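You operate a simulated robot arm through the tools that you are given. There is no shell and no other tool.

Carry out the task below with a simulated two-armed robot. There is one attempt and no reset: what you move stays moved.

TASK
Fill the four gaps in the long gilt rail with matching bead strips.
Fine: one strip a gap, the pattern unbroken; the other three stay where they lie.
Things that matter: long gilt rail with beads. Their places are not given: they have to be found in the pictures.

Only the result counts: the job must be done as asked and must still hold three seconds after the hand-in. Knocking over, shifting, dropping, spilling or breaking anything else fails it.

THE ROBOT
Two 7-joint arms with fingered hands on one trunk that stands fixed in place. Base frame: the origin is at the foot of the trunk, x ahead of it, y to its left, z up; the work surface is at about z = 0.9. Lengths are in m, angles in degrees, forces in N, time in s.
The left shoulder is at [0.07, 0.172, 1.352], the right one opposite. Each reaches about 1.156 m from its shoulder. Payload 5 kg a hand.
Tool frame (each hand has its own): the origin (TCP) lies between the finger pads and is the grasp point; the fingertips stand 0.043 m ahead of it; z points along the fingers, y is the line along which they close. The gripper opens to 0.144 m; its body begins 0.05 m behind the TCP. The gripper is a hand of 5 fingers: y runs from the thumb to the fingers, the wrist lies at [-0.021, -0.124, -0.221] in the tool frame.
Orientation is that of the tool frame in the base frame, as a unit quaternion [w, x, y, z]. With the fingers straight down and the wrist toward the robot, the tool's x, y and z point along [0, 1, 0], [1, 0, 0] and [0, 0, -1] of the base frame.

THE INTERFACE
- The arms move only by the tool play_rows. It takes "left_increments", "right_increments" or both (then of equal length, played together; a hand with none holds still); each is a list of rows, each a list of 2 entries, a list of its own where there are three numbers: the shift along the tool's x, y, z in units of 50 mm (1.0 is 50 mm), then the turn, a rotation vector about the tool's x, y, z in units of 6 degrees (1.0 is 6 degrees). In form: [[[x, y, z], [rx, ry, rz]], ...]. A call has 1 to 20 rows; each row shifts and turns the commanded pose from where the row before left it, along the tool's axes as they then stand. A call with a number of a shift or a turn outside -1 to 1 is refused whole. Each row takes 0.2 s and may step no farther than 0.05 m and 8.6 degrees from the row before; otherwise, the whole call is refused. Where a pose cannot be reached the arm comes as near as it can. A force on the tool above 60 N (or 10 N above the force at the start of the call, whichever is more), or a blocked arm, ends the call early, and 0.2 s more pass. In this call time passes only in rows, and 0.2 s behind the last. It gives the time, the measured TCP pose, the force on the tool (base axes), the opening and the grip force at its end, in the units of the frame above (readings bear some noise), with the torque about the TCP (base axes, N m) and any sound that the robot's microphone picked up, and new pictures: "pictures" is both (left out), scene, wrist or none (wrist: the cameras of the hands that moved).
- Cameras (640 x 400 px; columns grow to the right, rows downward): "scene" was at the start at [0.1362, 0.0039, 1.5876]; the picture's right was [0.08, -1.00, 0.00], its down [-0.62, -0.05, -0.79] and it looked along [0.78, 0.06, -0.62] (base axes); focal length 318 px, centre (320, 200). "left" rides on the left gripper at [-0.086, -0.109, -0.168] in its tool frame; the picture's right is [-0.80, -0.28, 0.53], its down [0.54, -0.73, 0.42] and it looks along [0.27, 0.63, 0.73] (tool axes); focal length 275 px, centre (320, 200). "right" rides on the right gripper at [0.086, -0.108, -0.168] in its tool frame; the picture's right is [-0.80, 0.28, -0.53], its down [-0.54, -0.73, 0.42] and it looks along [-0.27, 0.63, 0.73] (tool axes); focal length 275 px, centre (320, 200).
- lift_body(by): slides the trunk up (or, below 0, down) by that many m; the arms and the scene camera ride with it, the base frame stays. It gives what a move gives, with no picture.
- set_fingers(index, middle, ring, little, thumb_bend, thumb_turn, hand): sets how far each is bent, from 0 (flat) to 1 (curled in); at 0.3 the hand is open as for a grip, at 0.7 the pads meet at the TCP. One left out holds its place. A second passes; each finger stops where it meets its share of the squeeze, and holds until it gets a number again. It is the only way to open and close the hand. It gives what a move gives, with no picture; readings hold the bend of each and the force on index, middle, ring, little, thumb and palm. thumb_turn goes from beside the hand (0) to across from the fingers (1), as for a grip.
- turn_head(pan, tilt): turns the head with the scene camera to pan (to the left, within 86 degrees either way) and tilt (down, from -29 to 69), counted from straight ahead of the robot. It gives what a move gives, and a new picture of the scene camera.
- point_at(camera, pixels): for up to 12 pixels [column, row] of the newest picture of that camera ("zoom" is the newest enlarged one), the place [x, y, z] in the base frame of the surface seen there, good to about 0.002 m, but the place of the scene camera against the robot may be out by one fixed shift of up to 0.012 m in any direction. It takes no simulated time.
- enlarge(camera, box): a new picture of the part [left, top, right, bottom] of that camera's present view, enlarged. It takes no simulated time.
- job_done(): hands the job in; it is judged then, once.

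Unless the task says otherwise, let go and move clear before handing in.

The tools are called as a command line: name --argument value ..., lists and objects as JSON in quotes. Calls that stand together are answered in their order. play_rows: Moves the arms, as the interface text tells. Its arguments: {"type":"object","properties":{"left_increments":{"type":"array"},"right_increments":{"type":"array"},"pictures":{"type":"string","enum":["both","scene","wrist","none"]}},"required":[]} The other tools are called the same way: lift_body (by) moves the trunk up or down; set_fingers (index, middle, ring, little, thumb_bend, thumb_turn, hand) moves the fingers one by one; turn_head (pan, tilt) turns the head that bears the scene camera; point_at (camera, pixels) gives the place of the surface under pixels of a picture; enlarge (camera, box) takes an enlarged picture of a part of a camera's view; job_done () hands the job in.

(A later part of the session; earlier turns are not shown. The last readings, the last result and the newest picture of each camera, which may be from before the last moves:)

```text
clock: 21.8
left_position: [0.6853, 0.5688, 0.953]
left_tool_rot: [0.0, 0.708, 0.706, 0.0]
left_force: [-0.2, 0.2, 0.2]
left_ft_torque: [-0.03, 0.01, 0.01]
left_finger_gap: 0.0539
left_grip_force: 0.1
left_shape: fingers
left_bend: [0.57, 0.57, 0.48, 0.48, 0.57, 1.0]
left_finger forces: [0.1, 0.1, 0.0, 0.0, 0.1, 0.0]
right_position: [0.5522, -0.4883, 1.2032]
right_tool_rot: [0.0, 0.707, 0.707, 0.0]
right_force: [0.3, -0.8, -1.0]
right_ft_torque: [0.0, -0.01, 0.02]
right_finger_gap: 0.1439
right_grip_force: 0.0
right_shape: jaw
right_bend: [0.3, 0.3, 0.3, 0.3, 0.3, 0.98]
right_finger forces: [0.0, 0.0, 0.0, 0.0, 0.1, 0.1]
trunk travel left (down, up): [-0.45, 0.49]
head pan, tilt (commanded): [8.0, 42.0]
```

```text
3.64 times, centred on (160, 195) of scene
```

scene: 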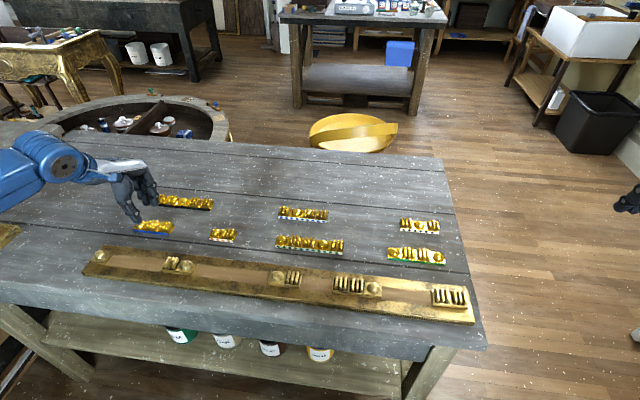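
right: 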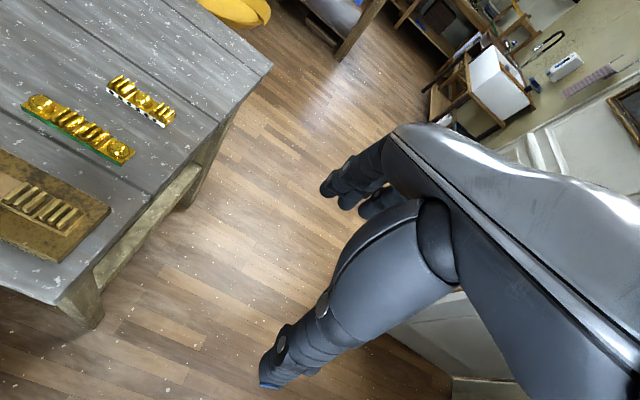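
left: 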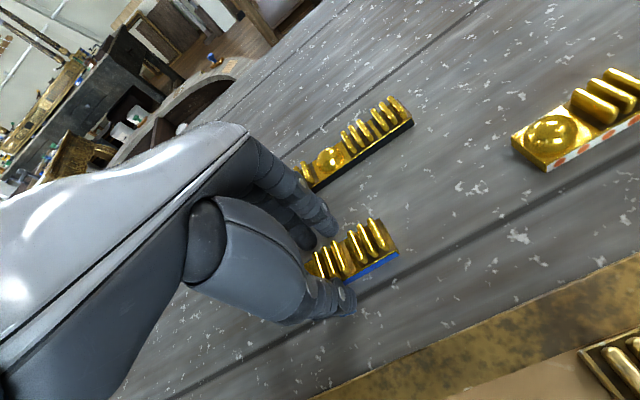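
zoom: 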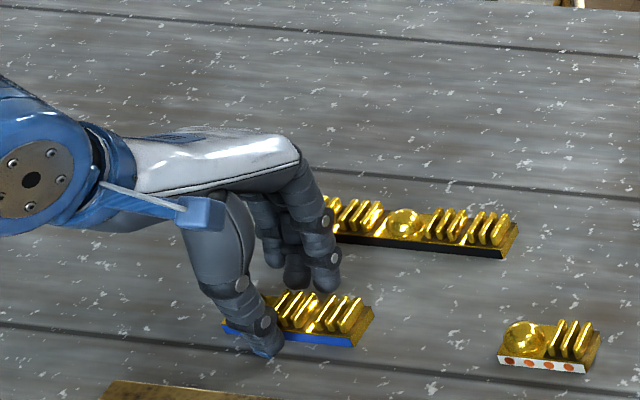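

Thumb is in front of the strip and the fingers behind it, with clearance. I'll lower to about z 0.9445 in small steps watching the force.

play_rows --left_increments '[[[0, 0, 0.06], [0, 0, 0]], [[0, 0, 0.06], [0, 0, 0]], [[0, 0, 0.05], [0, 0, 0]], [[0, 0, 0], [0, 0, 0]]]' --pictures "none"

enlarge --camera "left" --box '[280, 200, 400, 320]'

enlarge --camera "scene" --box '[120, 180, 200, 250]'

```text
clock: 22.8
left_position: [0.6869, 0.5679, 0.947]
left_tool_rot: [0.001, 0.707, 0.707, 0.002]
left_force: [1.8, 0.7, 13.0]
left_ft_torque: [0.06, -0.53, 0.03]
left_finger_gap: 0.0535
left_grip_force: 6.0
left_shape: fingers
left_bend: [0.57, 0.57, 0.48, 0.48, 0.57, 1.0]
left_finger forces: [3.8, 8.9, 0.1, 0.0, 0.0, 0.0]
right_position: [0.5521, -0.4885, 1.2033]
right_tool_rot: [-0.001, 0.708, 0.707, 0.0]
right_force: [-0.1, -0.2, -0.1]
right_ft_torque: [0.05, -0.01, -0.01]
right_finger_gap: 0.1437
right_grip_force: 0.0
right_shape: jaw
right_bend: [0.3, 0.3, 0.3, 0.3, 0.3, 0.98]
right_finger forces: [0.0, 0.0, 0.0, 0.1, 0.0, 0.0]
trunk travel left (down, up): [-0.45, 0.49]
head pan, tilt (commanded): [8.0, 42.0]
```

```text
3.33 times, centred on (340, 260) of left
```

zoom: 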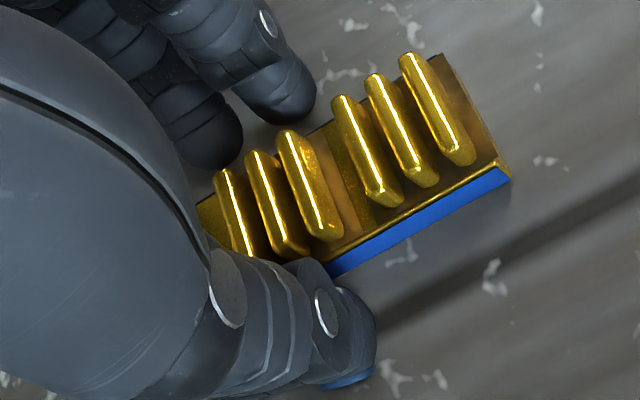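

```text
5.71 times, centred on (160, 215) of scene
```

zoom: 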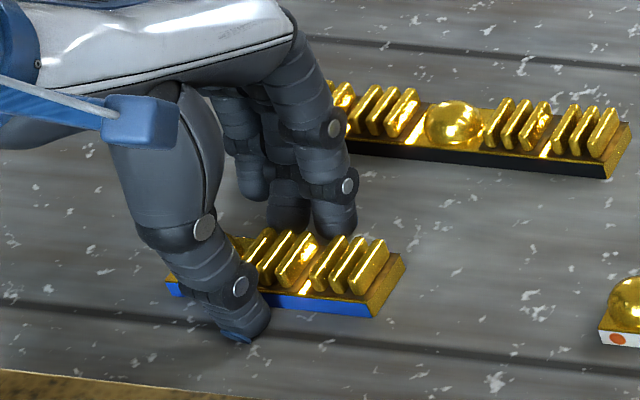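

Index and middle touched the table (force 13 N) at TCP z 0.947. I'll check the thumb tip's height with the depth tool, then back off by 2 mm.

point_at --camera "zoom" --pixels '[[232, 338], [245, 338], [262, 325], [265, 310], [250, 300], [330, 225], [350, 230], [290, 225], [345, 305], [345, 315]]'

play_rows --left_increments '[[[0, 0, -0.06], [0, 0, 0]], [[0, 0, 0], [0, 0, 0]]]' --pictures "none"

```text
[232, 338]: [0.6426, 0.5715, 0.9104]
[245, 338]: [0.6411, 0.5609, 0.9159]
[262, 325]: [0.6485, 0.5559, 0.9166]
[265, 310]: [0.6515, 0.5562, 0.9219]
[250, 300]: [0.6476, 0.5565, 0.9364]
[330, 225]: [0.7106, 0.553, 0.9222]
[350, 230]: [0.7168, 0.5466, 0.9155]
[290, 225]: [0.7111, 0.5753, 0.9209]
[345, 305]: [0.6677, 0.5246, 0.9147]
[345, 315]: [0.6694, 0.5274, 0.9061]
```

```text
clock: 23.4
left_position: [0.6847, 0.5682, 0.9482]
left_tool_rot: [0.0, 0.708, 0.707, 0.0]
left_force: [1.1, -0.1, 4.7]
left_ft_torque: [0.02, -0.22, -0.01]
left_finger_gap: 0.0534
left_grip_force: 2.1
left_shape: fingers
left_bend: [0.57, 0.56, 0.48, 0.48, 0.57, 1.0]
left_finger forces: [0.0, 5.3, 0.0, 0.0, 0.0, 0.0]
right_position: [0.5524, -0.4881, 1.2031]
right_tool_rot: [0.0, 0.708, 0.707, 0.001]
right_force: [0.9, -0.1, 0.5]
right_ft_torque: [-0.02, 0.04, 0.06]
right_finger_gap: 0.1438
right_grip_force: 0.1
right_shape: jaw
right_bend: [0.3, 0.3, 0.3, 0.3, 0.3, 0.98]
right_finger forces: [0.0, 0.0, 0.0, 0.0, 0.0, 0.0]
trunk travel left (down, up): [-0.45, 0.49]
head pan, tilt (commanded): [8.0, 42.0]
```

The thumb tip rides ~4–5 mm higher than the fingertips, so I'll tilt the hand 5° about tool x to bring thumb and fingers level before gripping.

play_rows --left_increments '[[[0, 0, -0.12], [0, 0, 0]], [[0, 0, 0], [-0.83, 0, 0]], [[0, -0.08, 0], [0, 0, 0]], [[0, 0, 0], [0, 0, 0]]]' --pictures "none"

enlarge --camera "scene" --box '[120, 180, 200, 250]'

point_at --camera "zoom" --pixels '[[232, 338], [245, 338], [225, 335], [240, 333], [262, 325], [265, 310], [335, 225], [350, 230], [290, 222]]'

```text
clock: 24.4
left_position: [0.6822, 0.5694, 0.9541]
left_tool_rot: [0.03, 0.707, 0.706, 0.031]
left_force: [0.0, 0.4, 0.9]
left_ft_torque: [0.0, 0.02, -0.03]
left_finger_gap: 0.0533
left_grip_force: 0.1
left_shape: fingers
left_bend: [0.57, 0.57, 0.48, 0.48, 0.57, 1.0]
left_finger forces: [0.1, 0.0, 0.0, 0.0, 0.1, 0.1]
right_position: [0.5534, -0.487, 1.2029]
right_tool_rot: [0.0, 0.708, 0.707, 0.001]
right_force: [0.3, -0.6, 0.0]
right_ft_torque: [-0.02, -0.02, -0.02]
right_finger_gap: 0.1435
right_grip_force: 0.1
right_shape: jaw
right_bend: [0.3, 0.3, 0.3, 0.3, 0.3, 0.98]
right_finger forces: [0.0, 0.0, 0.0, 0.0, 0.0, 0.0]
trunk travel left (down, up): [-0.45, 0.49]
head pan, tilt (commanded): [8.0, 42.0]
```

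```text
5.71 times, centred on (160, 215) of scene
```

zoom: 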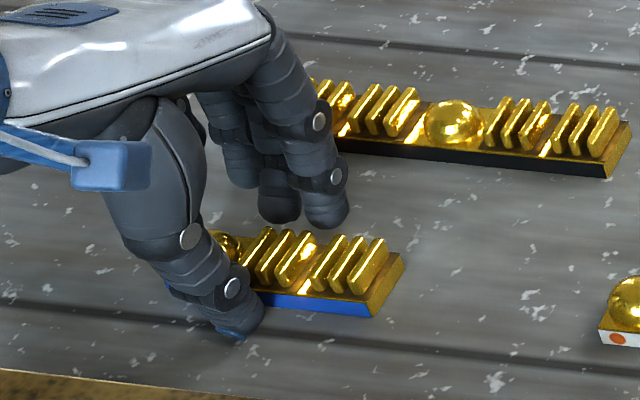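

```text
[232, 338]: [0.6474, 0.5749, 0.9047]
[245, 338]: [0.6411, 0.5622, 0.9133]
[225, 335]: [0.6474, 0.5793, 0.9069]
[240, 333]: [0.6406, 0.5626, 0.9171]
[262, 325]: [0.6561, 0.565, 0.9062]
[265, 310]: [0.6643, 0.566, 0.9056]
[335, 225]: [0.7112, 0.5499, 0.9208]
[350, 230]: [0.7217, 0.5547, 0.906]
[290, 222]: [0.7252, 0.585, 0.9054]
```

The tilt leveled the thumb (tip about z 0.906) with the fingers. Now I'll lower 6.5 mm and check forces.

play_rows --left_increments '[[[0, 0, 0.06], [0, 0, 0]], [[0, 0, 0.06], [0, 0, 0]], [[0, 0, 0], [0, 0, 0]]]' --pictures "none"

enlarge --camera "scene" --box '[120, 180, 200, 250]'

enlarge --camera "left" --box '[280, 200, 400, 320]'

```text
clock: 25.1
left_position: [0.6818, 0.5682, 0.9514]
left_tool_rot: [0.033, 0.707, 0.706, 0.033]
left_force: [-1.3, -0.7, 15.9]
left_ft_torque: [-0.07, 0.67, 0.0]
left_finger_gap: 0.0537
left_grip_force: 8.6
left_shape: fingers
left_bend: [0.57, 0.57, 0.48, 0.48, 0.57, 1.0]
left_finger forces: [0.0, 0.0, 0.0, 0.1, 15.9, 0.0]
right_position: [0.5519, -0.489, 1.2029]
right_tool_rot: [0.0, 0.707, 0.707, 0.0]
right_force: [0.6, -0.7, -0.5]
right_ft_torque: [0.02, 0.02, 0.0]
right_finger_gap: 0.1436
right_grip_force: 0.0
right_shape: jaw
right_bend: [0.3, 0.3, 0.3, 0.3, 0.3, 0.98]
right_finger forces: [0.0, 0.1, 0.0, 0.0, 0.0, 0.1]
trunk travel left (down, up): [-0.45, 0.49]
head pan, tilt (commanded): [8.0, 42.0]
```

```text
5.71 times, centred on (160, 215) of scene
```

zoom: 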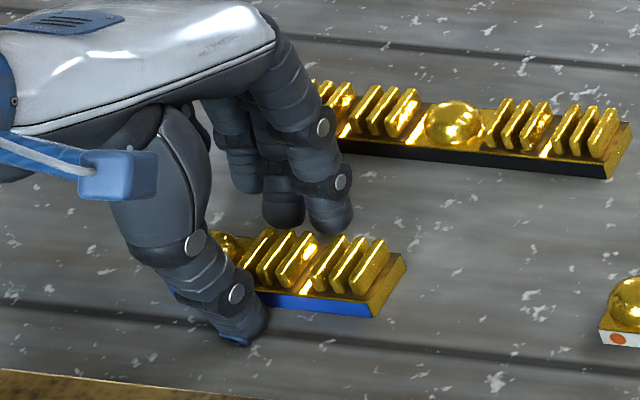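

```text
3.33 times, centred on (340, 260) of left
```

zoom: 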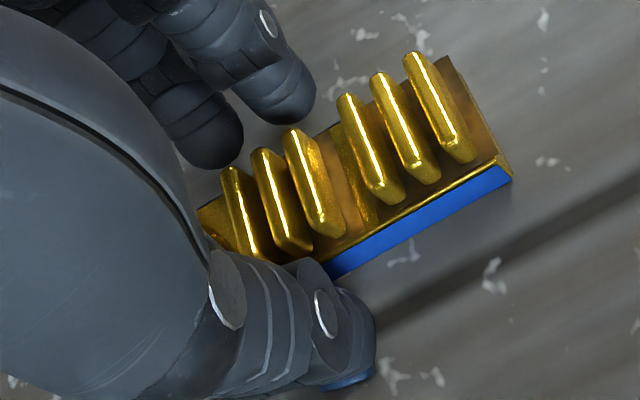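

The thumb now touches first (15.9 N at z 0.951), so 5° overcorrected. I'll back up, reduce the tilt to about 1.5°, and settle at z≈0.9485.

play_rows --left_increments '[[[0, 0, -0.12], [0, 0, 0]], [[0, 0, 0], [0.58, 0, 0]], [[0, 0.055, 0], [0, 0, 0]], [[0, 0, 0.05], [0, 0, 0]], [[0, 0, 0.05], [0, 0, 0]], [[0, 0, 0], [0, 0, 0]]]' --pictures "none"

```text
clock: 26.6
left_position: [0.6838, 0.5684, 0.9488]
left_tool_rot: [0.01, 0.707, 0.707, 0.009]
left_force: [-0.9, -0.6, 0.1]
left_ft_torque: [0.0, 0.0, -0.02]
left_finger_gap: 0.0529
left_grip_force: 0.0
left_shape: fingers
left_bend: [0.57, 0.57, 0.48, 0.48, 0.57, 1.0]
left_finger forces: [0.0, 0.1, 0.0, 0.0, 0.0, 0.0]
right_position: [0.5524, -0.4877, 1.2034]
right_tool_rot: [0.0, 0.707, 0.708, 0.001]
right_force: [-1.4, 0.0, 0.2]
right_ft_torque: [0.0, -0.02, 0.01]
right_finger_gap: 0.1438
right_grip_force: 0.1
right_shape: jaw
right_bend: [0.3, 0.3, 0.3, 0.3, 0.3, 0.98]
right_finger forces: [0.1, 0.0, 0.0, 0.1, 0.0, 0.0]
trunk travel left (down, up): [-0.45, 0.49]
head pan, tilt (commanded): [8.0, 42.0]
```

No contact at z 0.9488. Now I'll close thumb, index and middle on the strip.

set_fingers --hand "left" --index 0.7 --middle 0.7 --thumb_bend 0.7

enlarge --camera "left" --box '[280, 200, 400, 320]'

enlarge --camera "scene" --box '[120, 180, 200, 250]'

```text
clock: 27.6
left_position: [0.6851, 0.5693, 0.949]
left_tool_rot: [0.009, 0.707, 0.707, 0.009]
left_force: [1.4, -0.3, 1.4]
left_ft_torque: [0.02, 0.01, -0.04]
left_finger_gap: 0.0361
left_grip_force: 14.2
left_shape: fingers
left_bend: [0.64, 0.65, 0.48, 0.48, 0.62, 1.0]
left_finger forces: [6.7, 7.9, 0.1, 0.0, 13.7, 0.1]
right_position: [0.5532, -0.4867, 1.2039]
right_tool_rot: [0.0, 0.707, 0.707, 0.001]
right_force: [-0.5, -0.4, 0.5]
right_ft_torque: [0.02, -0.01, 0.01]
right_finger_gap: 0.1438
right_grip_force: 0.0
right_shape: jaw
right_bend: [0.3, 0.3, 0.3, 0.3, 0.3, 0.98]
right_finger forces: [0.0, 0.0, 0.0, 0.1, 0.0, 0.0]
trunk travel left (down, up): [-0.45, 0.49]
head pan, tilt (commanded): [8.0, 42.0]
```

```text
3.33 times, centred on (340, 260) of left
```

zoom: 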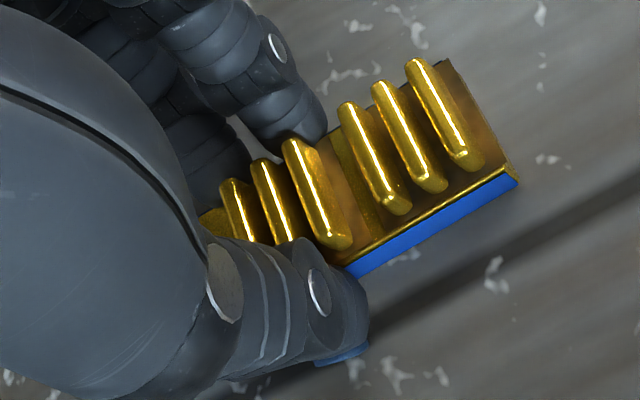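

```text
5.71 times, centred on (160, 215) of scene
```

zoom: 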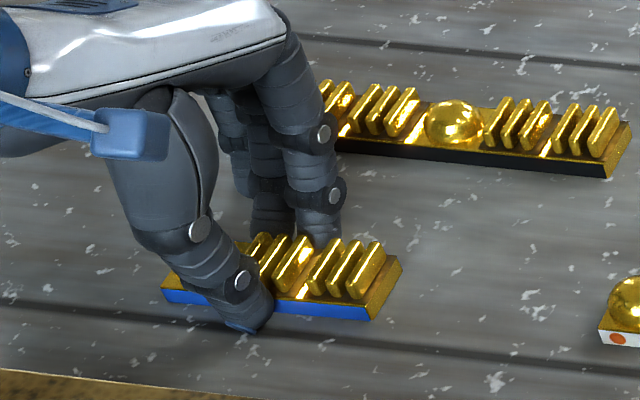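

All three digits grip (6.7/7.9/13.7 N). I'll lift slowly and check that the strip comes with the hand.

play_rows --left_increments '[[[0, 0, -0.1], [0, 0, 0]], [[0, 0, -0.2], [0, 0, 0]], [[0, 0, -0.4], [0, 0, 0]], [[0, 0, -0.5], [0, 0, 0]], [[0, 0, 0], [0, 0, 0]]]' --pictures "both"

enlarge --camera "left" --box '[280, 200, 440, 320]'

enlarge --camera "scene" --box '[100, 150, 200, 250]'

```text
clock: 28.8
left_position: [0.6843, 0.5697, 1.0099]
left_tool_rot: [0.009, 0.708, 0.707, 0.009]
left_force: [-0.8, 0.1, -1.4]
left_ft_torque: [-0.03, -0.03, -0.01]
left_finger_gap: 0.0362
left_grip_force: 14.0
left_shape: fingers
left_bend: [0.64, 0.65, 0.48, 0.48, 0.62, 1.0]
left_finger forces: [6.7, 7.1, 0.1, 0.0, 13.9, 0.1]
right_position: [0.5535, -0.4869, 1.2013]
right_tool_rot: [0.0, 0.707, 0.707, 0.0]
right_force: [0.1, 1.1, 0.8]
right_ft_torque: [-0.01, 0.0, 0.04]
right_finger_gap: 0.1437
right_grip_force: 0.1
right_shape: jaw
right_bend: [0.3, 0.3, 0.3, 0.3, 0.3, 0.98]
right_finger forces: [0.0, 0.0, 0.0, 0.1, 0.0, 0.0]
trunk travel left (down, up): [-0.45, 0.49]
head pan, tilt (commanded): [8.0, 42.0]
```

scene: 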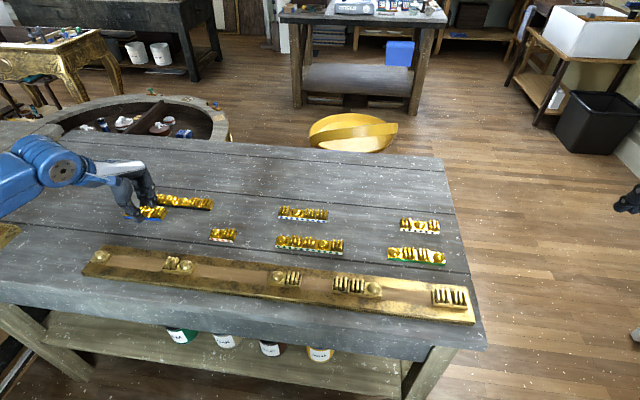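
left: 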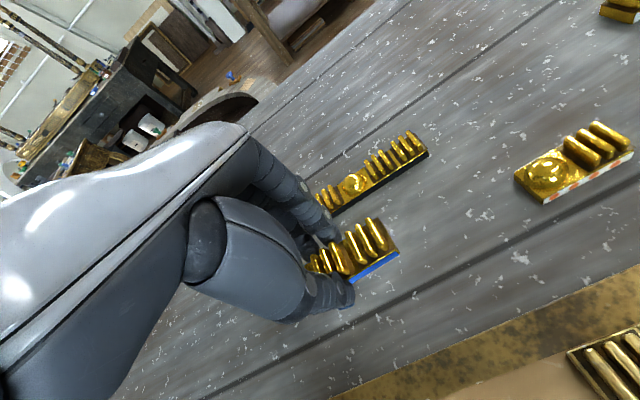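

```text
3.33 times, centred on (360, 260) of left
```

zoom: 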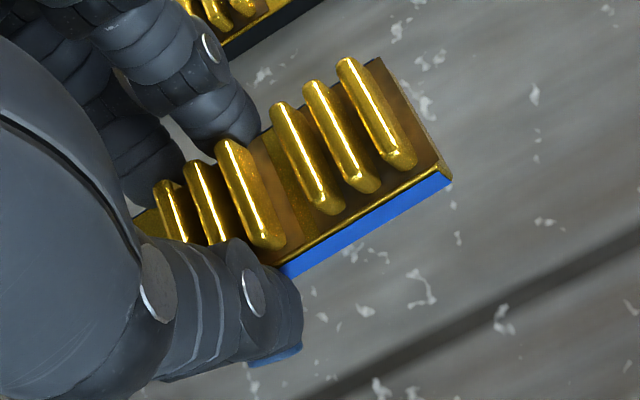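

```text
4.00 times, centred on (150, 200) of scene
```

zoom: 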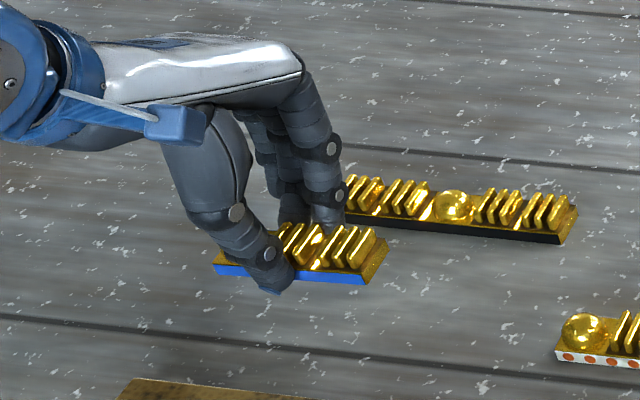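

The strip is held level. I'll carry it toward the middle at safe height and start rotating it toward 180° about the vertical.

play_rows --left_increments '[[[-0.5, -0.15, -0.5], [0, 0, 0]], [[-0.9, -0.28, -0.3], [0, 0, 0]], [[-0.9, -0.28, -0.3], [0, 0, 0]], [[-0.9, -0.28, -0.3], [0, 0, 0]], [[-0.9, -0.28, -0.3], [0, 0, 0]], [[-0.9, -0.28, -0.2], [0, 0, 0]], [[0, 0, 0], [0, -0.025, 0.999]], [[0, 0, 0], [0, -0.025, 0.999]], [[0, 0, 0], [0, -0.025, 0.999]], [[0, 0, 0], [0, -0.025, 0.999]], [[0, 0, 0], [0, -0.025, 0.999]], [[0, 0, 0], [0, -0.025, 0.999]], [[0, 0, 0], [0, -0.025, 0.999]], [[0, 0, 0], [0, -0.025, 0.999]], [[0, 0, 0], [0, -0.025, 0.999]], [[0, 0, 0], [0, -0.025, 0.999]], [[0, 0, 0], [0, -0.025, 0.999]], [[0, 0, 0], [0, -0.025, 0.999]], [[0, 0, 0], [0, -0.025, 0.999]], [[0, 0, 0], [0, -0.025, 0.999]]]' --pictures "both"

```text
clock: 33.0
left_position: [0.6033, 0.3203, 1.1026]
left_tool_rot: [0.012, 0.999, 0.053, 0.0]
left_force: [0.0, -0.4, -1.1]
left_ft_torque: [-0.01, -0.01, -0.01]
left_finger_gap: 0.036
left_grip_force: 13.3
left_shape: fingers
left_bend: [0.64, 0.65, 0.48, 0.48, 0.62, 1.0]
left_finger forces: [6.9, 7.0, 0.0, 0.0, 13.9, 0.0]
right_position: [0.5544, -0.4878, 1.2021]
right_tool_rot: [-0.001, 0.707, 0.707, -0.001]
right_force: [-0.1, -1.0, 0.8]
right_ft_torque: [0.02, 0.01, -0.01]
right_finger_gap: 0.1437
right_grip_force: 0.0
right_shape: jaw
right_bend: [0.3, 0.3, 0.3, 0.3, 0.3, 0.98]
right_finger forces: [0.0, 0.0, 0.1, 0.0, 0.0, 0.0]
trunk travel left (down, up): [-0.45, 0.49]
head pan, tilt (commanded): [8.0, 42.0]
```

scene: 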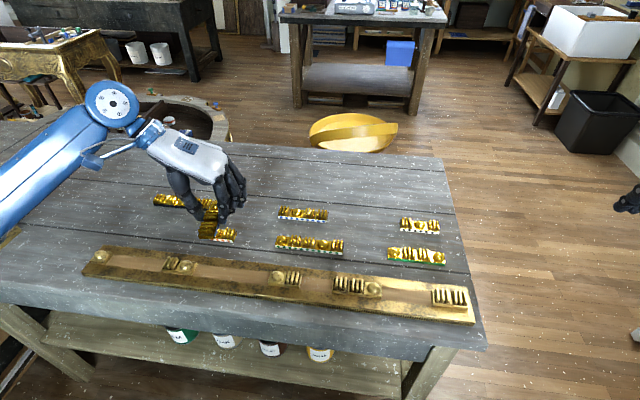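
left: 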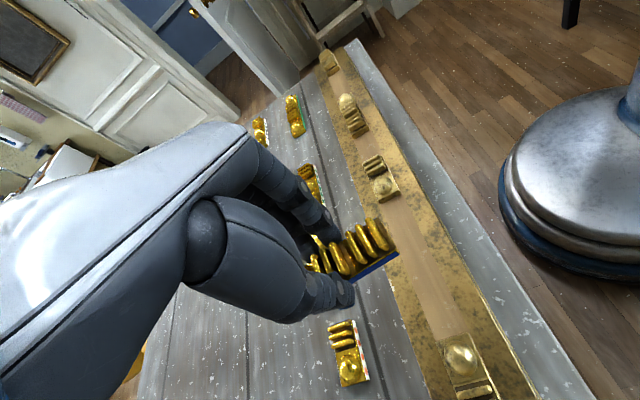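

At 84° of yaw with the strip firmly held; I'll continue the remaining 96°.

play_rows --left_increments '[[[0, 0, 0], [0, -0.025, 0.999]], [[0, 0, 0], [0, -0.025, 0.999]], [[0, 0, 0], [0, -0.025, 0.999]], [[0, 0, 0], [0, -0.025, 0.999]], [[0, 0, 0], [0, -0.025, 0.999]], [[0, 0, 0], [0, -0.025, 0.999]], [[0, 0, 0], [0, -0.025, 0.999]], [[0, 0, 0], [0, -0.025, 0.999]], [[0, 0, 0], [0, -0.025, 0.999]], [[0, 0, 0], [0, -0.025, 0.999]], [[0, 0, 0], [0, -0.025, 0.999]], [[0, 0, 0], [0, -0.025, 0.999]], [[0, 0, 0], [0, -0.025, 0.999]], [[0, 0, 0], [0, -0.025, 0.999]], [[0, 0, 0], [0, -0.025, 0.999]], [[0, 0, 0], [0, -0.025, 0.999]]]' --pictures "both"

```text
clock: 36.4
left_position: [0.603, 0.3196, 1.1014]
left_tool_rot: [0.009, 0.708, -0.706, -0.009]
left_force: [0.0, 0.1, -0.7]
left_ft_torque: [0.02, 0.01, 0.03]
left_finger_gap: 0.0358
left_grip_force: 13.6
left_shape: fingers
left_bend: [0.64, 0.66, 0.48, 0.48, 0.62, 1.0]
left_finger forces: [6.8, 6.9, 0.0, 0.0, 13.8, 0.0]
right_position: [0.5529, -0.4878, 1.2021]
right_tool_rot: [0.0, 0.707, 0.707, 0.001]
right_force: [-0.1, 1.0, -0.7]
right_ft_torque: [0.01, -0.01, 0.03]
right_finger_gap: 0.1435
right_grip_force: 0.1
right_shape: jaw
right_bend: [0.3, 0.3, 0.3, 0.3, 0.3, 0.98]
right_finger forces: [0.1, 0.0, 0.1, 0.1, 0.1, 0.0]
trunk travel left (down, up): [-0.45, 0.49]
head pan, tilt (commanded): [8.0, 42.0]
```

scene: 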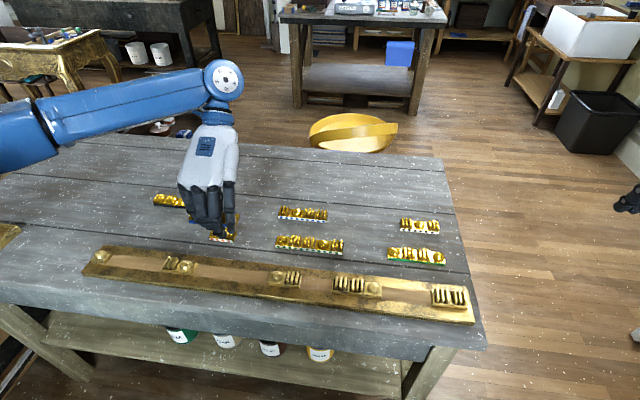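
left: 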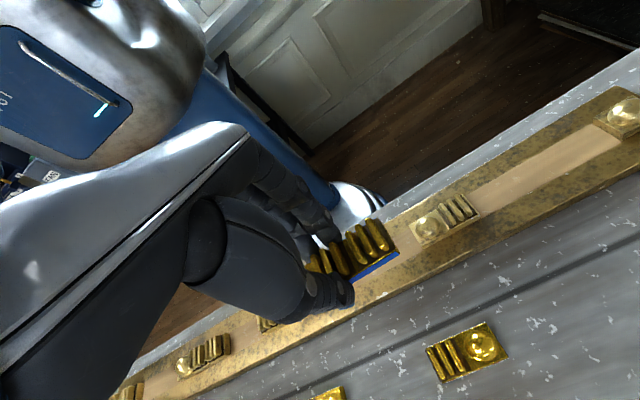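

Rotated to 180°, pose exact. Now I'll carry it along the rail to above gap 4 (x≈0.555, y≈-0.129), staying at z≈1.10.

play_rows --left_increments '[[[0.9, 0.096, 0], [0, 0, 0]], [[0.9, 0.096, 0], [0, 0, 0]], [[0.9, 0.096, 0], [0, 0, 0]], [[0.9, 0.096, 0], [0, 0, 0]], [[0.9, 0.096, 0], [0, 0, 0]], [[0.9, 0.096, 0], [0, 0, 0]], [[0.9, 0.096, 0], [0, 0, 0]], [[0.9, 0.096, 0], [0, 0, 0]], [[0.9, 0.096, 0], [0, 0, 0]], [[0.88, 0.096, 0], [0, 0, 0]], [[0, 0, 0], [0, 0, 0]]]' --pictures "both"

```text
clock: 38.8
left_position: [0.5579, -0.1281, 1.1028]
left_tool_rot: [0.008, 0.708, -0.706, -0.008]
left_force: [0.8, 0.3, -0.9]
left_ft_torque: [-0.07, 0.03, -0.01]
left_finger_gap: 0.0357
left_grip_force: 13.3
left_shape: fingers
left_bend: [0.64, 0.66, 0.48, 0.48, 0.62, 1.0]
left_finger forces: [6.8, 6.7, 0.1, 0.0, 13.7, 0.0]
right_position: [0.555, -0.4862, 1.2032]
right_tool_rot: [0.001, 0.707, 0.707, 0.0]
right_force: [0.1, 0.9, 0.4]
right_ft_torque: [-0.01, 0.01, 0.03]
right_finger_gap: 0.1436
right_grip_force: 0.1
right_shape: jaw
right_bend: [0.3, 0.3, 0.3, 0.3, 0.3, 0.98]
right_finger forces: [0.1, 0.1, 0.1, 0.1, 0.0, 0.0]
trunk travel left (down, up): [-0.45, 0.49]
head pan, tilt (commanded): [8.0, 42.0]
```

scene: 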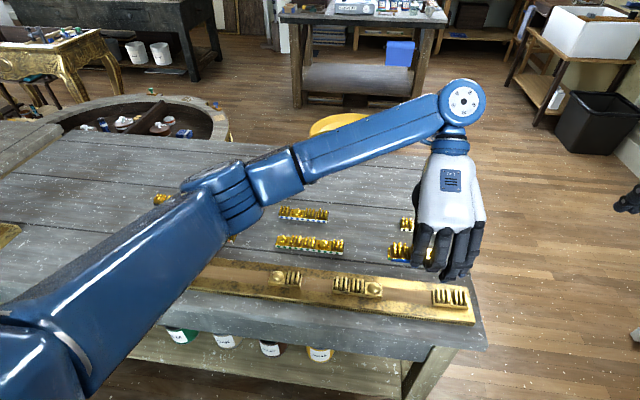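
left: 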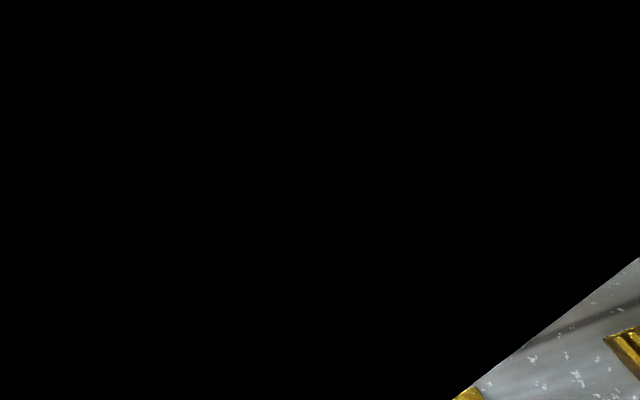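

Hand is over gap 4 but the left wrist camera is blocked by the arm here, so I'll rely on the scene camera. I'll check arm heights and zoom in on the strip and gap.

point_at --camera "scene" --pixels '[[230, 195], [210, 230], [260, 190], [120, 270], [300, 170], [460, 100], [60, 340]]'

enlarge --camera "scene" --box '[320, 220, 500, 330]'

```text
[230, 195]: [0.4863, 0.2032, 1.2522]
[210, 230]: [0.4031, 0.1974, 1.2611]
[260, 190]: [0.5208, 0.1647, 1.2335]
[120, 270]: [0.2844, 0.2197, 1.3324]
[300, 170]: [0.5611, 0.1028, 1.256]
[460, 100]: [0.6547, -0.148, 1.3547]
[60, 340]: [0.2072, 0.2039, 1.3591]
```

```text
3.56 times, centred on (410, 275) of scene
```

zoom: 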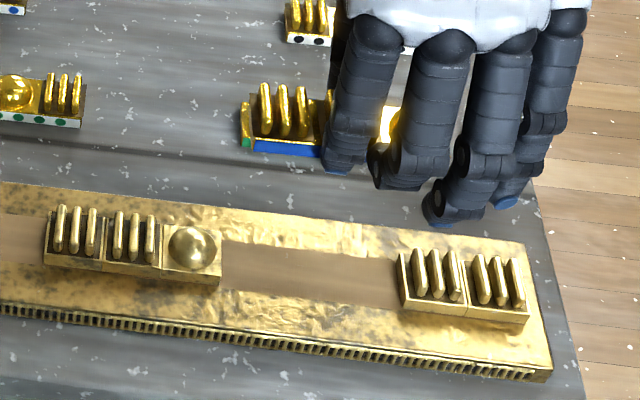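

The elbow and forearm are at z≥1.23, well clear. I'll zoom in tighter on the held strip.

enlarge --camera "scene" --box '[370, 220, 490, 295]'

```text
5.33 times, centred on (430, 258) of scene
```

zoom: 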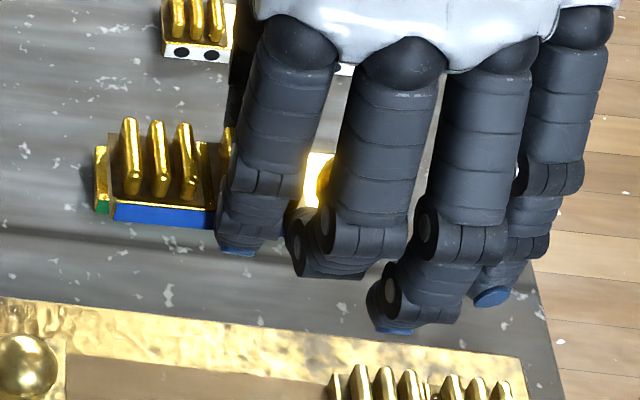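

The held strip shows reed cells on its left end (112,200), as wanted (R R B). I'll measure the strip's left end and front edge now.

point_at --camera "zoom" --pixels '[[114, 202], [115, 212], [114, 219], [210, 208], [160, 205], [160, 214], [208, 218], [110, 190], [111, 180], [320, 180]]'

enlarge --camera "scene" --box '[320, 270, 480, 330]'

```text
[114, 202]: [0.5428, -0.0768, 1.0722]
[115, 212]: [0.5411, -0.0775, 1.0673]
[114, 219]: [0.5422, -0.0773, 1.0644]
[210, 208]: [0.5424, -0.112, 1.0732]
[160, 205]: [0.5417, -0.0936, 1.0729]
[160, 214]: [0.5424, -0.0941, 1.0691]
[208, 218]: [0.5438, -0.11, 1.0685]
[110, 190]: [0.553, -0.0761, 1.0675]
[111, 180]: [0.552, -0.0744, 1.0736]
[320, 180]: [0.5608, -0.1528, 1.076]
```

```text
4.00 times, centred on (400, 300) of scene
```

zoom: 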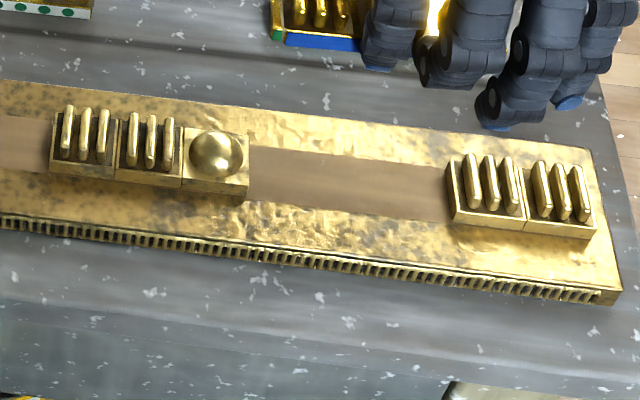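

Strip front-left top corner is at scene (0.5428, -0.0768). Now I'll measure the cells bounding gap 4 and the brown channel in the scene frame.

point_at --camera "zoom" --pixels '[[244, 187], [244, 193], [247, 180], [247, 150], [246, 165], [185, 180], [140, 174], [60, 164], [452, 215], [454, 205], [450, 180], [449, 190]]'

point_at --camera "zoom" --pixels '[[300, 175], [300, 152], [300, 148], [300, 204], [300, 209], [400, 164], [400, 168], [400, 213], [400, 217], [590, 235], [530, 226], [470, 217]]'

```text
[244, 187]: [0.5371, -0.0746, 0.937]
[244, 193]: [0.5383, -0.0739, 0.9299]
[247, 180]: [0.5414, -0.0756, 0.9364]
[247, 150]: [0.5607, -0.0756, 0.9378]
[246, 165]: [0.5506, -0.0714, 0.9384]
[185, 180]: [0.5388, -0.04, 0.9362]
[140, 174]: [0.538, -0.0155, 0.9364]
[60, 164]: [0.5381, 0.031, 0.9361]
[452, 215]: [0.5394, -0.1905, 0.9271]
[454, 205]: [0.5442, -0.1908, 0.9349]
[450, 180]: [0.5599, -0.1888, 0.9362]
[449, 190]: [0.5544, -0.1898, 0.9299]
```

```text
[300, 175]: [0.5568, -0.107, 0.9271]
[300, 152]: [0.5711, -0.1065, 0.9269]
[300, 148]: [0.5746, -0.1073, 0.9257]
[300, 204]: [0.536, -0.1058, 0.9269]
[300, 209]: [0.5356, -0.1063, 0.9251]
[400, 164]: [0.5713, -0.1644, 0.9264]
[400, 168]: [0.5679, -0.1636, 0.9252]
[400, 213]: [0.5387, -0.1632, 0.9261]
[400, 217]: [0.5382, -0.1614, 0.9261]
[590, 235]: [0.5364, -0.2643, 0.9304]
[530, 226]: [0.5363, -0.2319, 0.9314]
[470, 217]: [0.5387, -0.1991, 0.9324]
```

Gap 4 spans scene y -0.076 to -0.189 (113 mm) with cell front x≈0.538. The strip must go about 4 mm toward the robot and 2 mm right; I'll do that and descend to about 30 mm above the rail.

play_rows --left_increments '[[[0.034, 0.08, 0], [0, 0, 0]], [[0, -0.017, 0.69], [0, 0, 0]], [[0, -0.017, 0.69], [0, 0, 0]], [[0, -0.017, 0.69], [0, 0, 0]], [[0, 0, 0], [0, 0, 0]]]' --pictures "scene"

enlarge --camera "scene" --box '[340, 255, 480, 325]'

```text
clock: 40.0
left_position: [0.5529, -0.1317, 0.998]
left_tool_rot: [0.008, 0.708, -0.706, -0.007]
left_force: [0.3, -0.3, -0.7]
left_ft_torque: [-0.01, -0.01, 0.0]
left_finger_gap: 0.0356
left_grip_force: 13.8
left_shape: fingers
left_bend: [0.64, 0.66, 0.48, 0.48, 0.62, 1.0]
left_finger forces: [6.7, 6.8, 0.0, 0.1, 13.6, 0.0]
right_position: [0.5543, -0.487, 1.2026]
right_tool_rot: [0.0, 0.707, 0.707, 0.0]
right_force: [-0.4, 1.6, 0.1]
right_ft_torque: [0.02, 0.02, 0.01]
right_finger_gap: 0.1435
right_grip_force: 0.1
right_shape: jaw
right_bend: [0.3, 0.3, 0.3, 0.3, 0.3, 0.98]
right_finger forces: [0.0, 0.1, 0.1, 0.0, 0.1, 0.0]
trunk travel left (down, up): [-0.45, 0.49]
head pan, tilt (commanded): [8.0, 42.0]
```

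scene: 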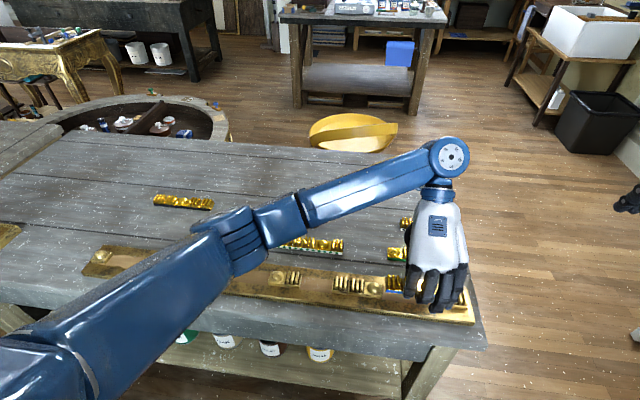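

```text
4.57 times, centred on (410, 290) of scene
```

zoom: 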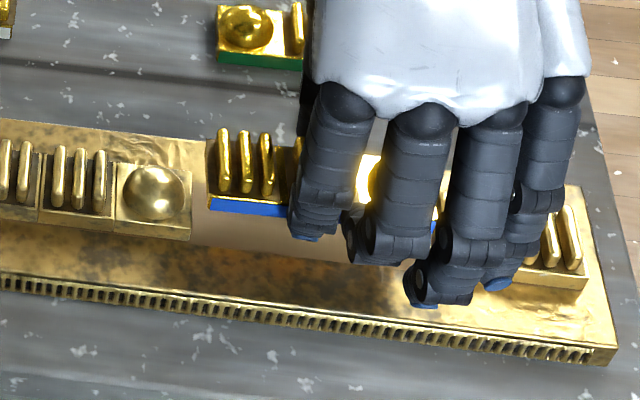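

Strip hovers about 30 mm above the gap, and its left end shows at zoom (208,200). I'll measure the alignment.

point_at --camera "zoom" --pixels '[[211, 198], [211, 203], [212, 207], [250, 204], [285, 208], [250, 210], [283, 214], [208, 180], [209, 165], [207, 150], [433, 235], [436, 225]]'

point_at --camera "zoom" --pixels '[[187, 232], [188, 236], [190, 215], [190, 200], [160, 230], [120, 223], [60, 215], [520, 270], [560, 282], [580, 285], [545, 268]]'

```text
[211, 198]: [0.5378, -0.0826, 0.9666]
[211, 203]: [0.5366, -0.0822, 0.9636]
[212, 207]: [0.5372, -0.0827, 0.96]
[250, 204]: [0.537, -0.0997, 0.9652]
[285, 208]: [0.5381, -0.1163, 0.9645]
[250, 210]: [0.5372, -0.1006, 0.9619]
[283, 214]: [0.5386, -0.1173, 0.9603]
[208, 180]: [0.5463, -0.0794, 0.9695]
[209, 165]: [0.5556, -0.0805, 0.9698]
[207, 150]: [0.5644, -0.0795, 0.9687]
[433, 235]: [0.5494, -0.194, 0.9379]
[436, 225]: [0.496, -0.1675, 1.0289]
```

```text
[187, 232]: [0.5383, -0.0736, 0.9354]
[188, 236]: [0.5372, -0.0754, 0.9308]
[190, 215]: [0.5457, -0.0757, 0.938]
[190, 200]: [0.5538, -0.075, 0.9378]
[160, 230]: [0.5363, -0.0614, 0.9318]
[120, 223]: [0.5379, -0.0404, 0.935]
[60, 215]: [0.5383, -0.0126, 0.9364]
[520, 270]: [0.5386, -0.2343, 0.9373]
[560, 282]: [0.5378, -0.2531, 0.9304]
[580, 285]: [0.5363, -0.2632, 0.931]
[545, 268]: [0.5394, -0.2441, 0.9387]
```

Front edge x≈0.5375 matches the cells (0.538), left end about y -0.0805 vs wanted -0.079. I'll shift 1.5 mm left and lower 20 mm.

play_rows --left_increments '[[[-0.03, 0, 0], [0, 0, 0]], [[0, -0.005, 0.2], [0, 0, 0]], [[0, -0.005, 0.2], [0, 0, 0]], [[0, 0, 0], [0, 0, 0]]]' --pictures "scene"

enlarge --camera "scene" --box '[350, 265, 450, 320]'

```text
clock: 41.0
left_position: [0.5532, -0.1321, 0.9788]
left_tool_rot: [0.008, 0.708, -0.706, -0.008]
left_force: [-0.5, -0.1, -0.5]
left_ft_torque: [0.02, -0.03, 0.02]
left_finger_gap: 0.0357
left_grip_force: 13.3
left_shape: fingers
left_bend: [0.64, 0.66, 0.48, 0.48, 0.62, 1.0]
left_finger forces: [6.8, 6.9, 0.0, 0.1, 13.5, 0.0]
right_position: [0.5539, -0.4874, 1.2023]
right_tool_rot: [0.0, 0.707, 0.708, 0.0]
right_force: [0.4, -0.5, -0.7]
right_ft_torque: [0.01, -0.01, 0.01]
right_finger_gap: 0.1439
right_grip_force: 0.0
right_shape: jaw
right_bend: [0.3, 0.3, 0.3, 0.3, 0.3, 0.98]
right_finger forces: [0.0, 0.0, 0.0, 0.1, 0.0, 0.1]
trunk travel left (down, up): [-0.45, 0.49]
head pan, tilt (commanded): [8.0, 42.0]
```

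scene: 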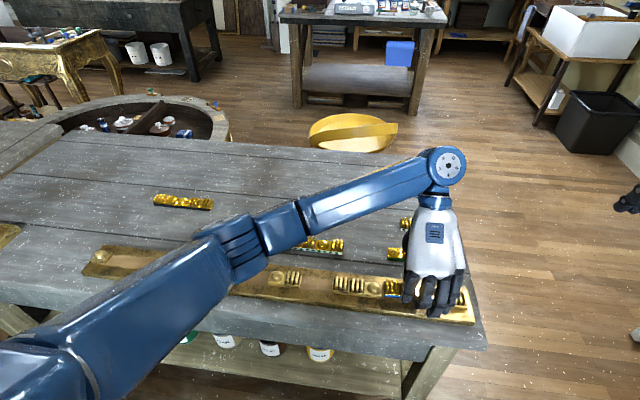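

```text
6.40 times, centred on (400, 292) of scene
```

zoom: 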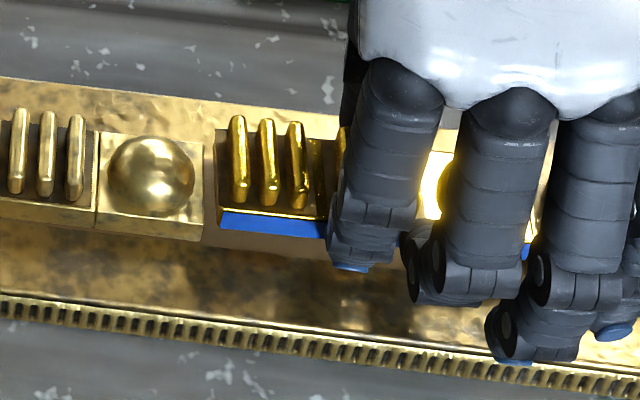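

Left end shows at zoom (219,215), next to the bead cell's edge at (203,215). I'll measure both again.

point_at --camera "zoom" --pixels '[[223, 211], [223, 218], [223, 226], [280, 217], [320, 222], [280, 228], [320, 233], [216, 180], [216, 160], [216, 195], [527, 245], [528, 252]]'

point_at --camera "zoom" --pixels '[[199, 220], [199, 232], [202, 200], [202, 180], [202, 160], [150, 220], [100, 215], [40, 208]]'

```text
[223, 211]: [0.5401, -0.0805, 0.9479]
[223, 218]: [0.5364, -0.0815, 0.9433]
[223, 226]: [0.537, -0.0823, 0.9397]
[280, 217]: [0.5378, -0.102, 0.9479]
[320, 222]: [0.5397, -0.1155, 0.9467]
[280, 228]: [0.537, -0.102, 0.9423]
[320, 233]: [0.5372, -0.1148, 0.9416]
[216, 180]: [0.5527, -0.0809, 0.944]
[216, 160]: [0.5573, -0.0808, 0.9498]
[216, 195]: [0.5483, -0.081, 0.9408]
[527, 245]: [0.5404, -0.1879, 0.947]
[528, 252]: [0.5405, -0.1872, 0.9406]
```

```text
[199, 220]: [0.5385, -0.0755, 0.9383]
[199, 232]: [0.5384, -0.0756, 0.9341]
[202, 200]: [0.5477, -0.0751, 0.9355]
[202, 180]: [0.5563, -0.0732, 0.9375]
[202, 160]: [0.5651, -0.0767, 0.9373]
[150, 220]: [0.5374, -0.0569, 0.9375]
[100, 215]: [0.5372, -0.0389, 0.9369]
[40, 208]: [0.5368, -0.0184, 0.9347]
```

Strip spans scene y ≈ -0.081 to about -0.188 in a gap of -0.0757 to -0.1888, so it should go ~2.5 mm left. I'll shift and re-measure.

play_rows --left_increments '[[[-0.05, 0, 0], [0, 0, 0]], [[0, 0, 0], [0, 0, 0]], [[0, 0, 0], [0, 0, 0]]]' --pictures "scene"

enlarge --camera "scene" --box '[380, 275, 450, 315]'

point_at --camera "zoom" --pixels '[[40, 175], [40, 160], [40, 190], [28, 100], [28, 120], [28, 80], [120, 190], [180, 200], [480, 230], [490, 240], [485, 220]]'

```text
clock: 41.8
left_position: [0.5532, -0.1288, 0.9793]
left_tool_rot: [0.008, 0.708, -0.706, -0.009]
left_force: [-0.1, -0.6, 0.0]
left_ft_torque: [0.03, -0.01, 0.02]
left_finger_gap: 0.036
left_grip_force: 13.3
left_shape: fingers
left_bend: [0.64, 0.66, 0.48, 0.48, 0.62, 1.0]
left_finger forces: [6.7, 6.8, 0.0, 0.0, 13.6, 0.1]
right_position: [0.5535, -0.4877, 1.2023]
right_tool_rot: [0.0, 0.707, 0.707, 0.0]
right_force: [0.4, 0.4, 0.7]
right_ft_torque: [-0.05, 0.01, -0.02]
right_finger_gap: 0.1438
right_grip_force: 0.2
right_shape: jaw
right_bend: [0.3, 0.3, 0.3, 0.3, 0.3, 0.98]
right_finger forces: [0.0, 0.1, 0.0, 0.1, 0.1, 0.1]
trunk travel left (down, up): [-0.45, 0.49]
head pan, tilt (commanded): [8.0, 42.0]
```

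scene: 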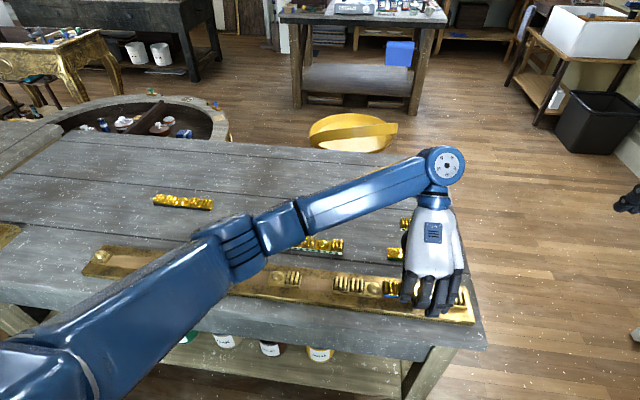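

```text
9.14 times, centred on (415, 295) of scene
```

zoom: 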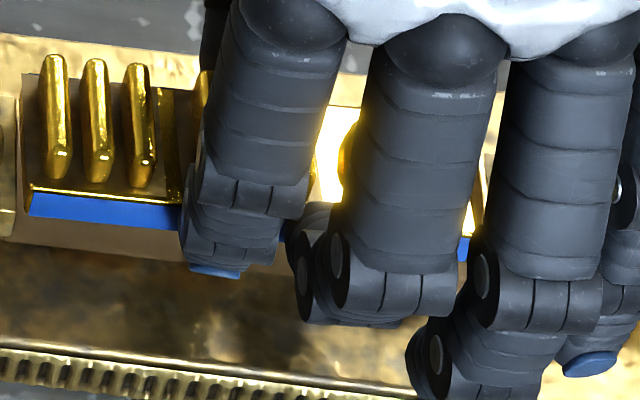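

```text
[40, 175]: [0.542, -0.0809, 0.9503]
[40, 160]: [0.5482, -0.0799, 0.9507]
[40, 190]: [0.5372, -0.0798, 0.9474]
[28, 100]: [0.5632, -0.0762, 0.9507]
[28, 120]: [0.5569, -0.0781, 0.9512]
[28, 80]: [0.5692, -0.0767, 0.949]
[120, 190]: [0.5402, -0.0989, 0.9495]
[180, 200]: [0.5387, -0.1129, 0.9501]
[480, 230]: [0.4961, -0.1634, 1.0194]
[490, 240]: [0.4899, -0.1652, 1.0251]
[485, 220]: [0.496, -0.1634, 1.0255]
```

I'll query the exact end pixels: left edge line (22,80)-(30,212), right end of the blue face near (468,248).

point_at --camera "zoom" --pixels '[[32, 200], [32, 208], [27, 150], [25, 120], [24, 90], [467, 246], [468, 252], [464, 243], [462, 256], [14, 150], [14, 200], [12, 230]]'

```text
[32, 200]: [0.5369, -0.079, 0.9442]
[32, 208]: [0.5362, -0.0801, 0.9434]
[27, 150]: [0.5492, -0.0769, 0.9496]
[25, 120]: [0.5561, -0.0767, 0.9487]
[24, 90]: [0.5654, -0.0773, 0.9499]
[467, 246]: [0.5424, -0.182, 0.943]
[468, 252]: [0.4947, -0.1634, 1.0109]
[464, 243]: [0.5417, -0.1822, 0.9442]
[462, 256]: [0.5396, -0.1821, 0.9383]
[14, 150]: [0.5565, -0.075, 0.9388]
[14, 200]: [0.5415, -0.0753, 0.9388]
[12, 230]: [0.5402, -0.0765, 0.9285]
```

Left edge slants and the right end is ~4 mm farther back, so the strip is yawed ~2.2°. I'll correct the yaw clockwise and re-measure at this height.

play_rows --left_increments '[[[0, 0.01, 0], [0, -0.009, 0.37]], [[0, 0, 0.06], [0, 0, 0]], [[0, 0, 0], [0, 0, 0]]]' --pictures "scene"

enlarge --camera "scene" --box '[380, 275, 450, 315]'

```text
clock: 42.5
left_position: [0.5526, -0.1283, 0.976]
left_tool_rot: [-0.009, -0.695, 0.719, 0.009]
left_force: [-0.3, 0.2, 0.5]
left_ft_torque: [0.01, -0.02, 0.0]
left_finger_gap: 0.0358
left_grip_force: 13.5
left_shape: fingers
left_bend: [0.64, 0.66, 0.48, 0.48, 0.62, 1.0]
left_finger forces: [6.7, 6.8, 0.1, 0.0, 13.6, 0.0]
right_position: [0.5535, -0.4871, 1.2034]
right_tool_rot: [0.0, 0.707, 0.707, 0.0]
right_force: [0.3, 1.1, -0.5]
right_ft_torque: [-0.02, 0.0, 0.0]
right_finger_gap: 0.1436
right_grip_force: 0.1
right_shape: jaw
right_bend: [0.3, 0.3, 0.3, 0.3, 0.3, 0.98]
right_finger forces: [0.1, 0.0, 0.0, 0.0, 0.0, 0.0]
trunk travel left (down, up): [-0.45, 0.49]
head pan, tilt (commanded): [8.0, 42.0]
```

scene: 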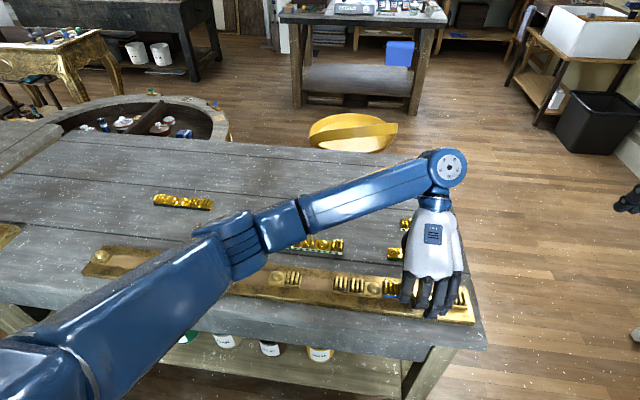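

```text
9.14 times, centred on (415, 295) of scene
```

zoom: 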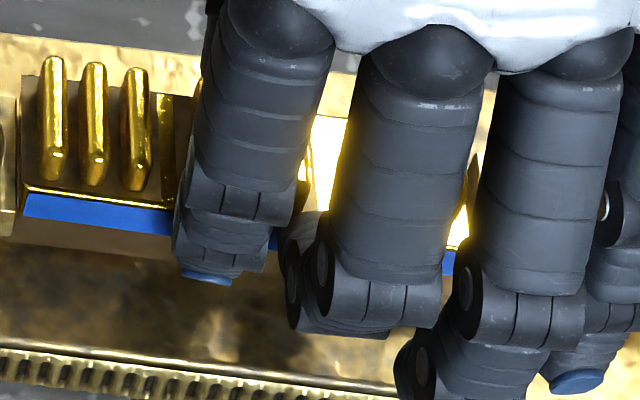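

Re-measuring the corrected strip: left edge near (21,150)/(25,208), blue face right end near (450,262).

point_at --camera "zoom" --pixels '[[28, 200], [28, 210], [24, 160], [24, 120], [24, 90], [450, 256], [450, 266], [446, 262], [100, 215], [160, 225], [276, 240], [460, 235]]'

```text
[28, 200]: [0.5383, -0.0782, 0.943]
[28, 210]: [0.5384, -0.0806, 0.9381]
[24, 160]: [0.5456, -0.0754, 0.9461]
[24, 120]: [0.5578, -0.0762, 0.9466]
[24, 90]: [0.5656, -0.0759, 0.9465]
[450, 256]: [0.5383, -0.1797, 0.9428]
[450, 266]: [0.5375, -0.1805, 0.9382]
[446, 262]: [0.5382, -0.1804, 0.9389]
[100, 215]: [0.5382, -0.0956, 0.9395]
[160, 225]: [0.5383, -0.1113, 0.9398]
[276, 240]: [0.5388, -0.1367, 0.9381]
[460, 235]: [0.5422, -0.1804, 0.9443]
```

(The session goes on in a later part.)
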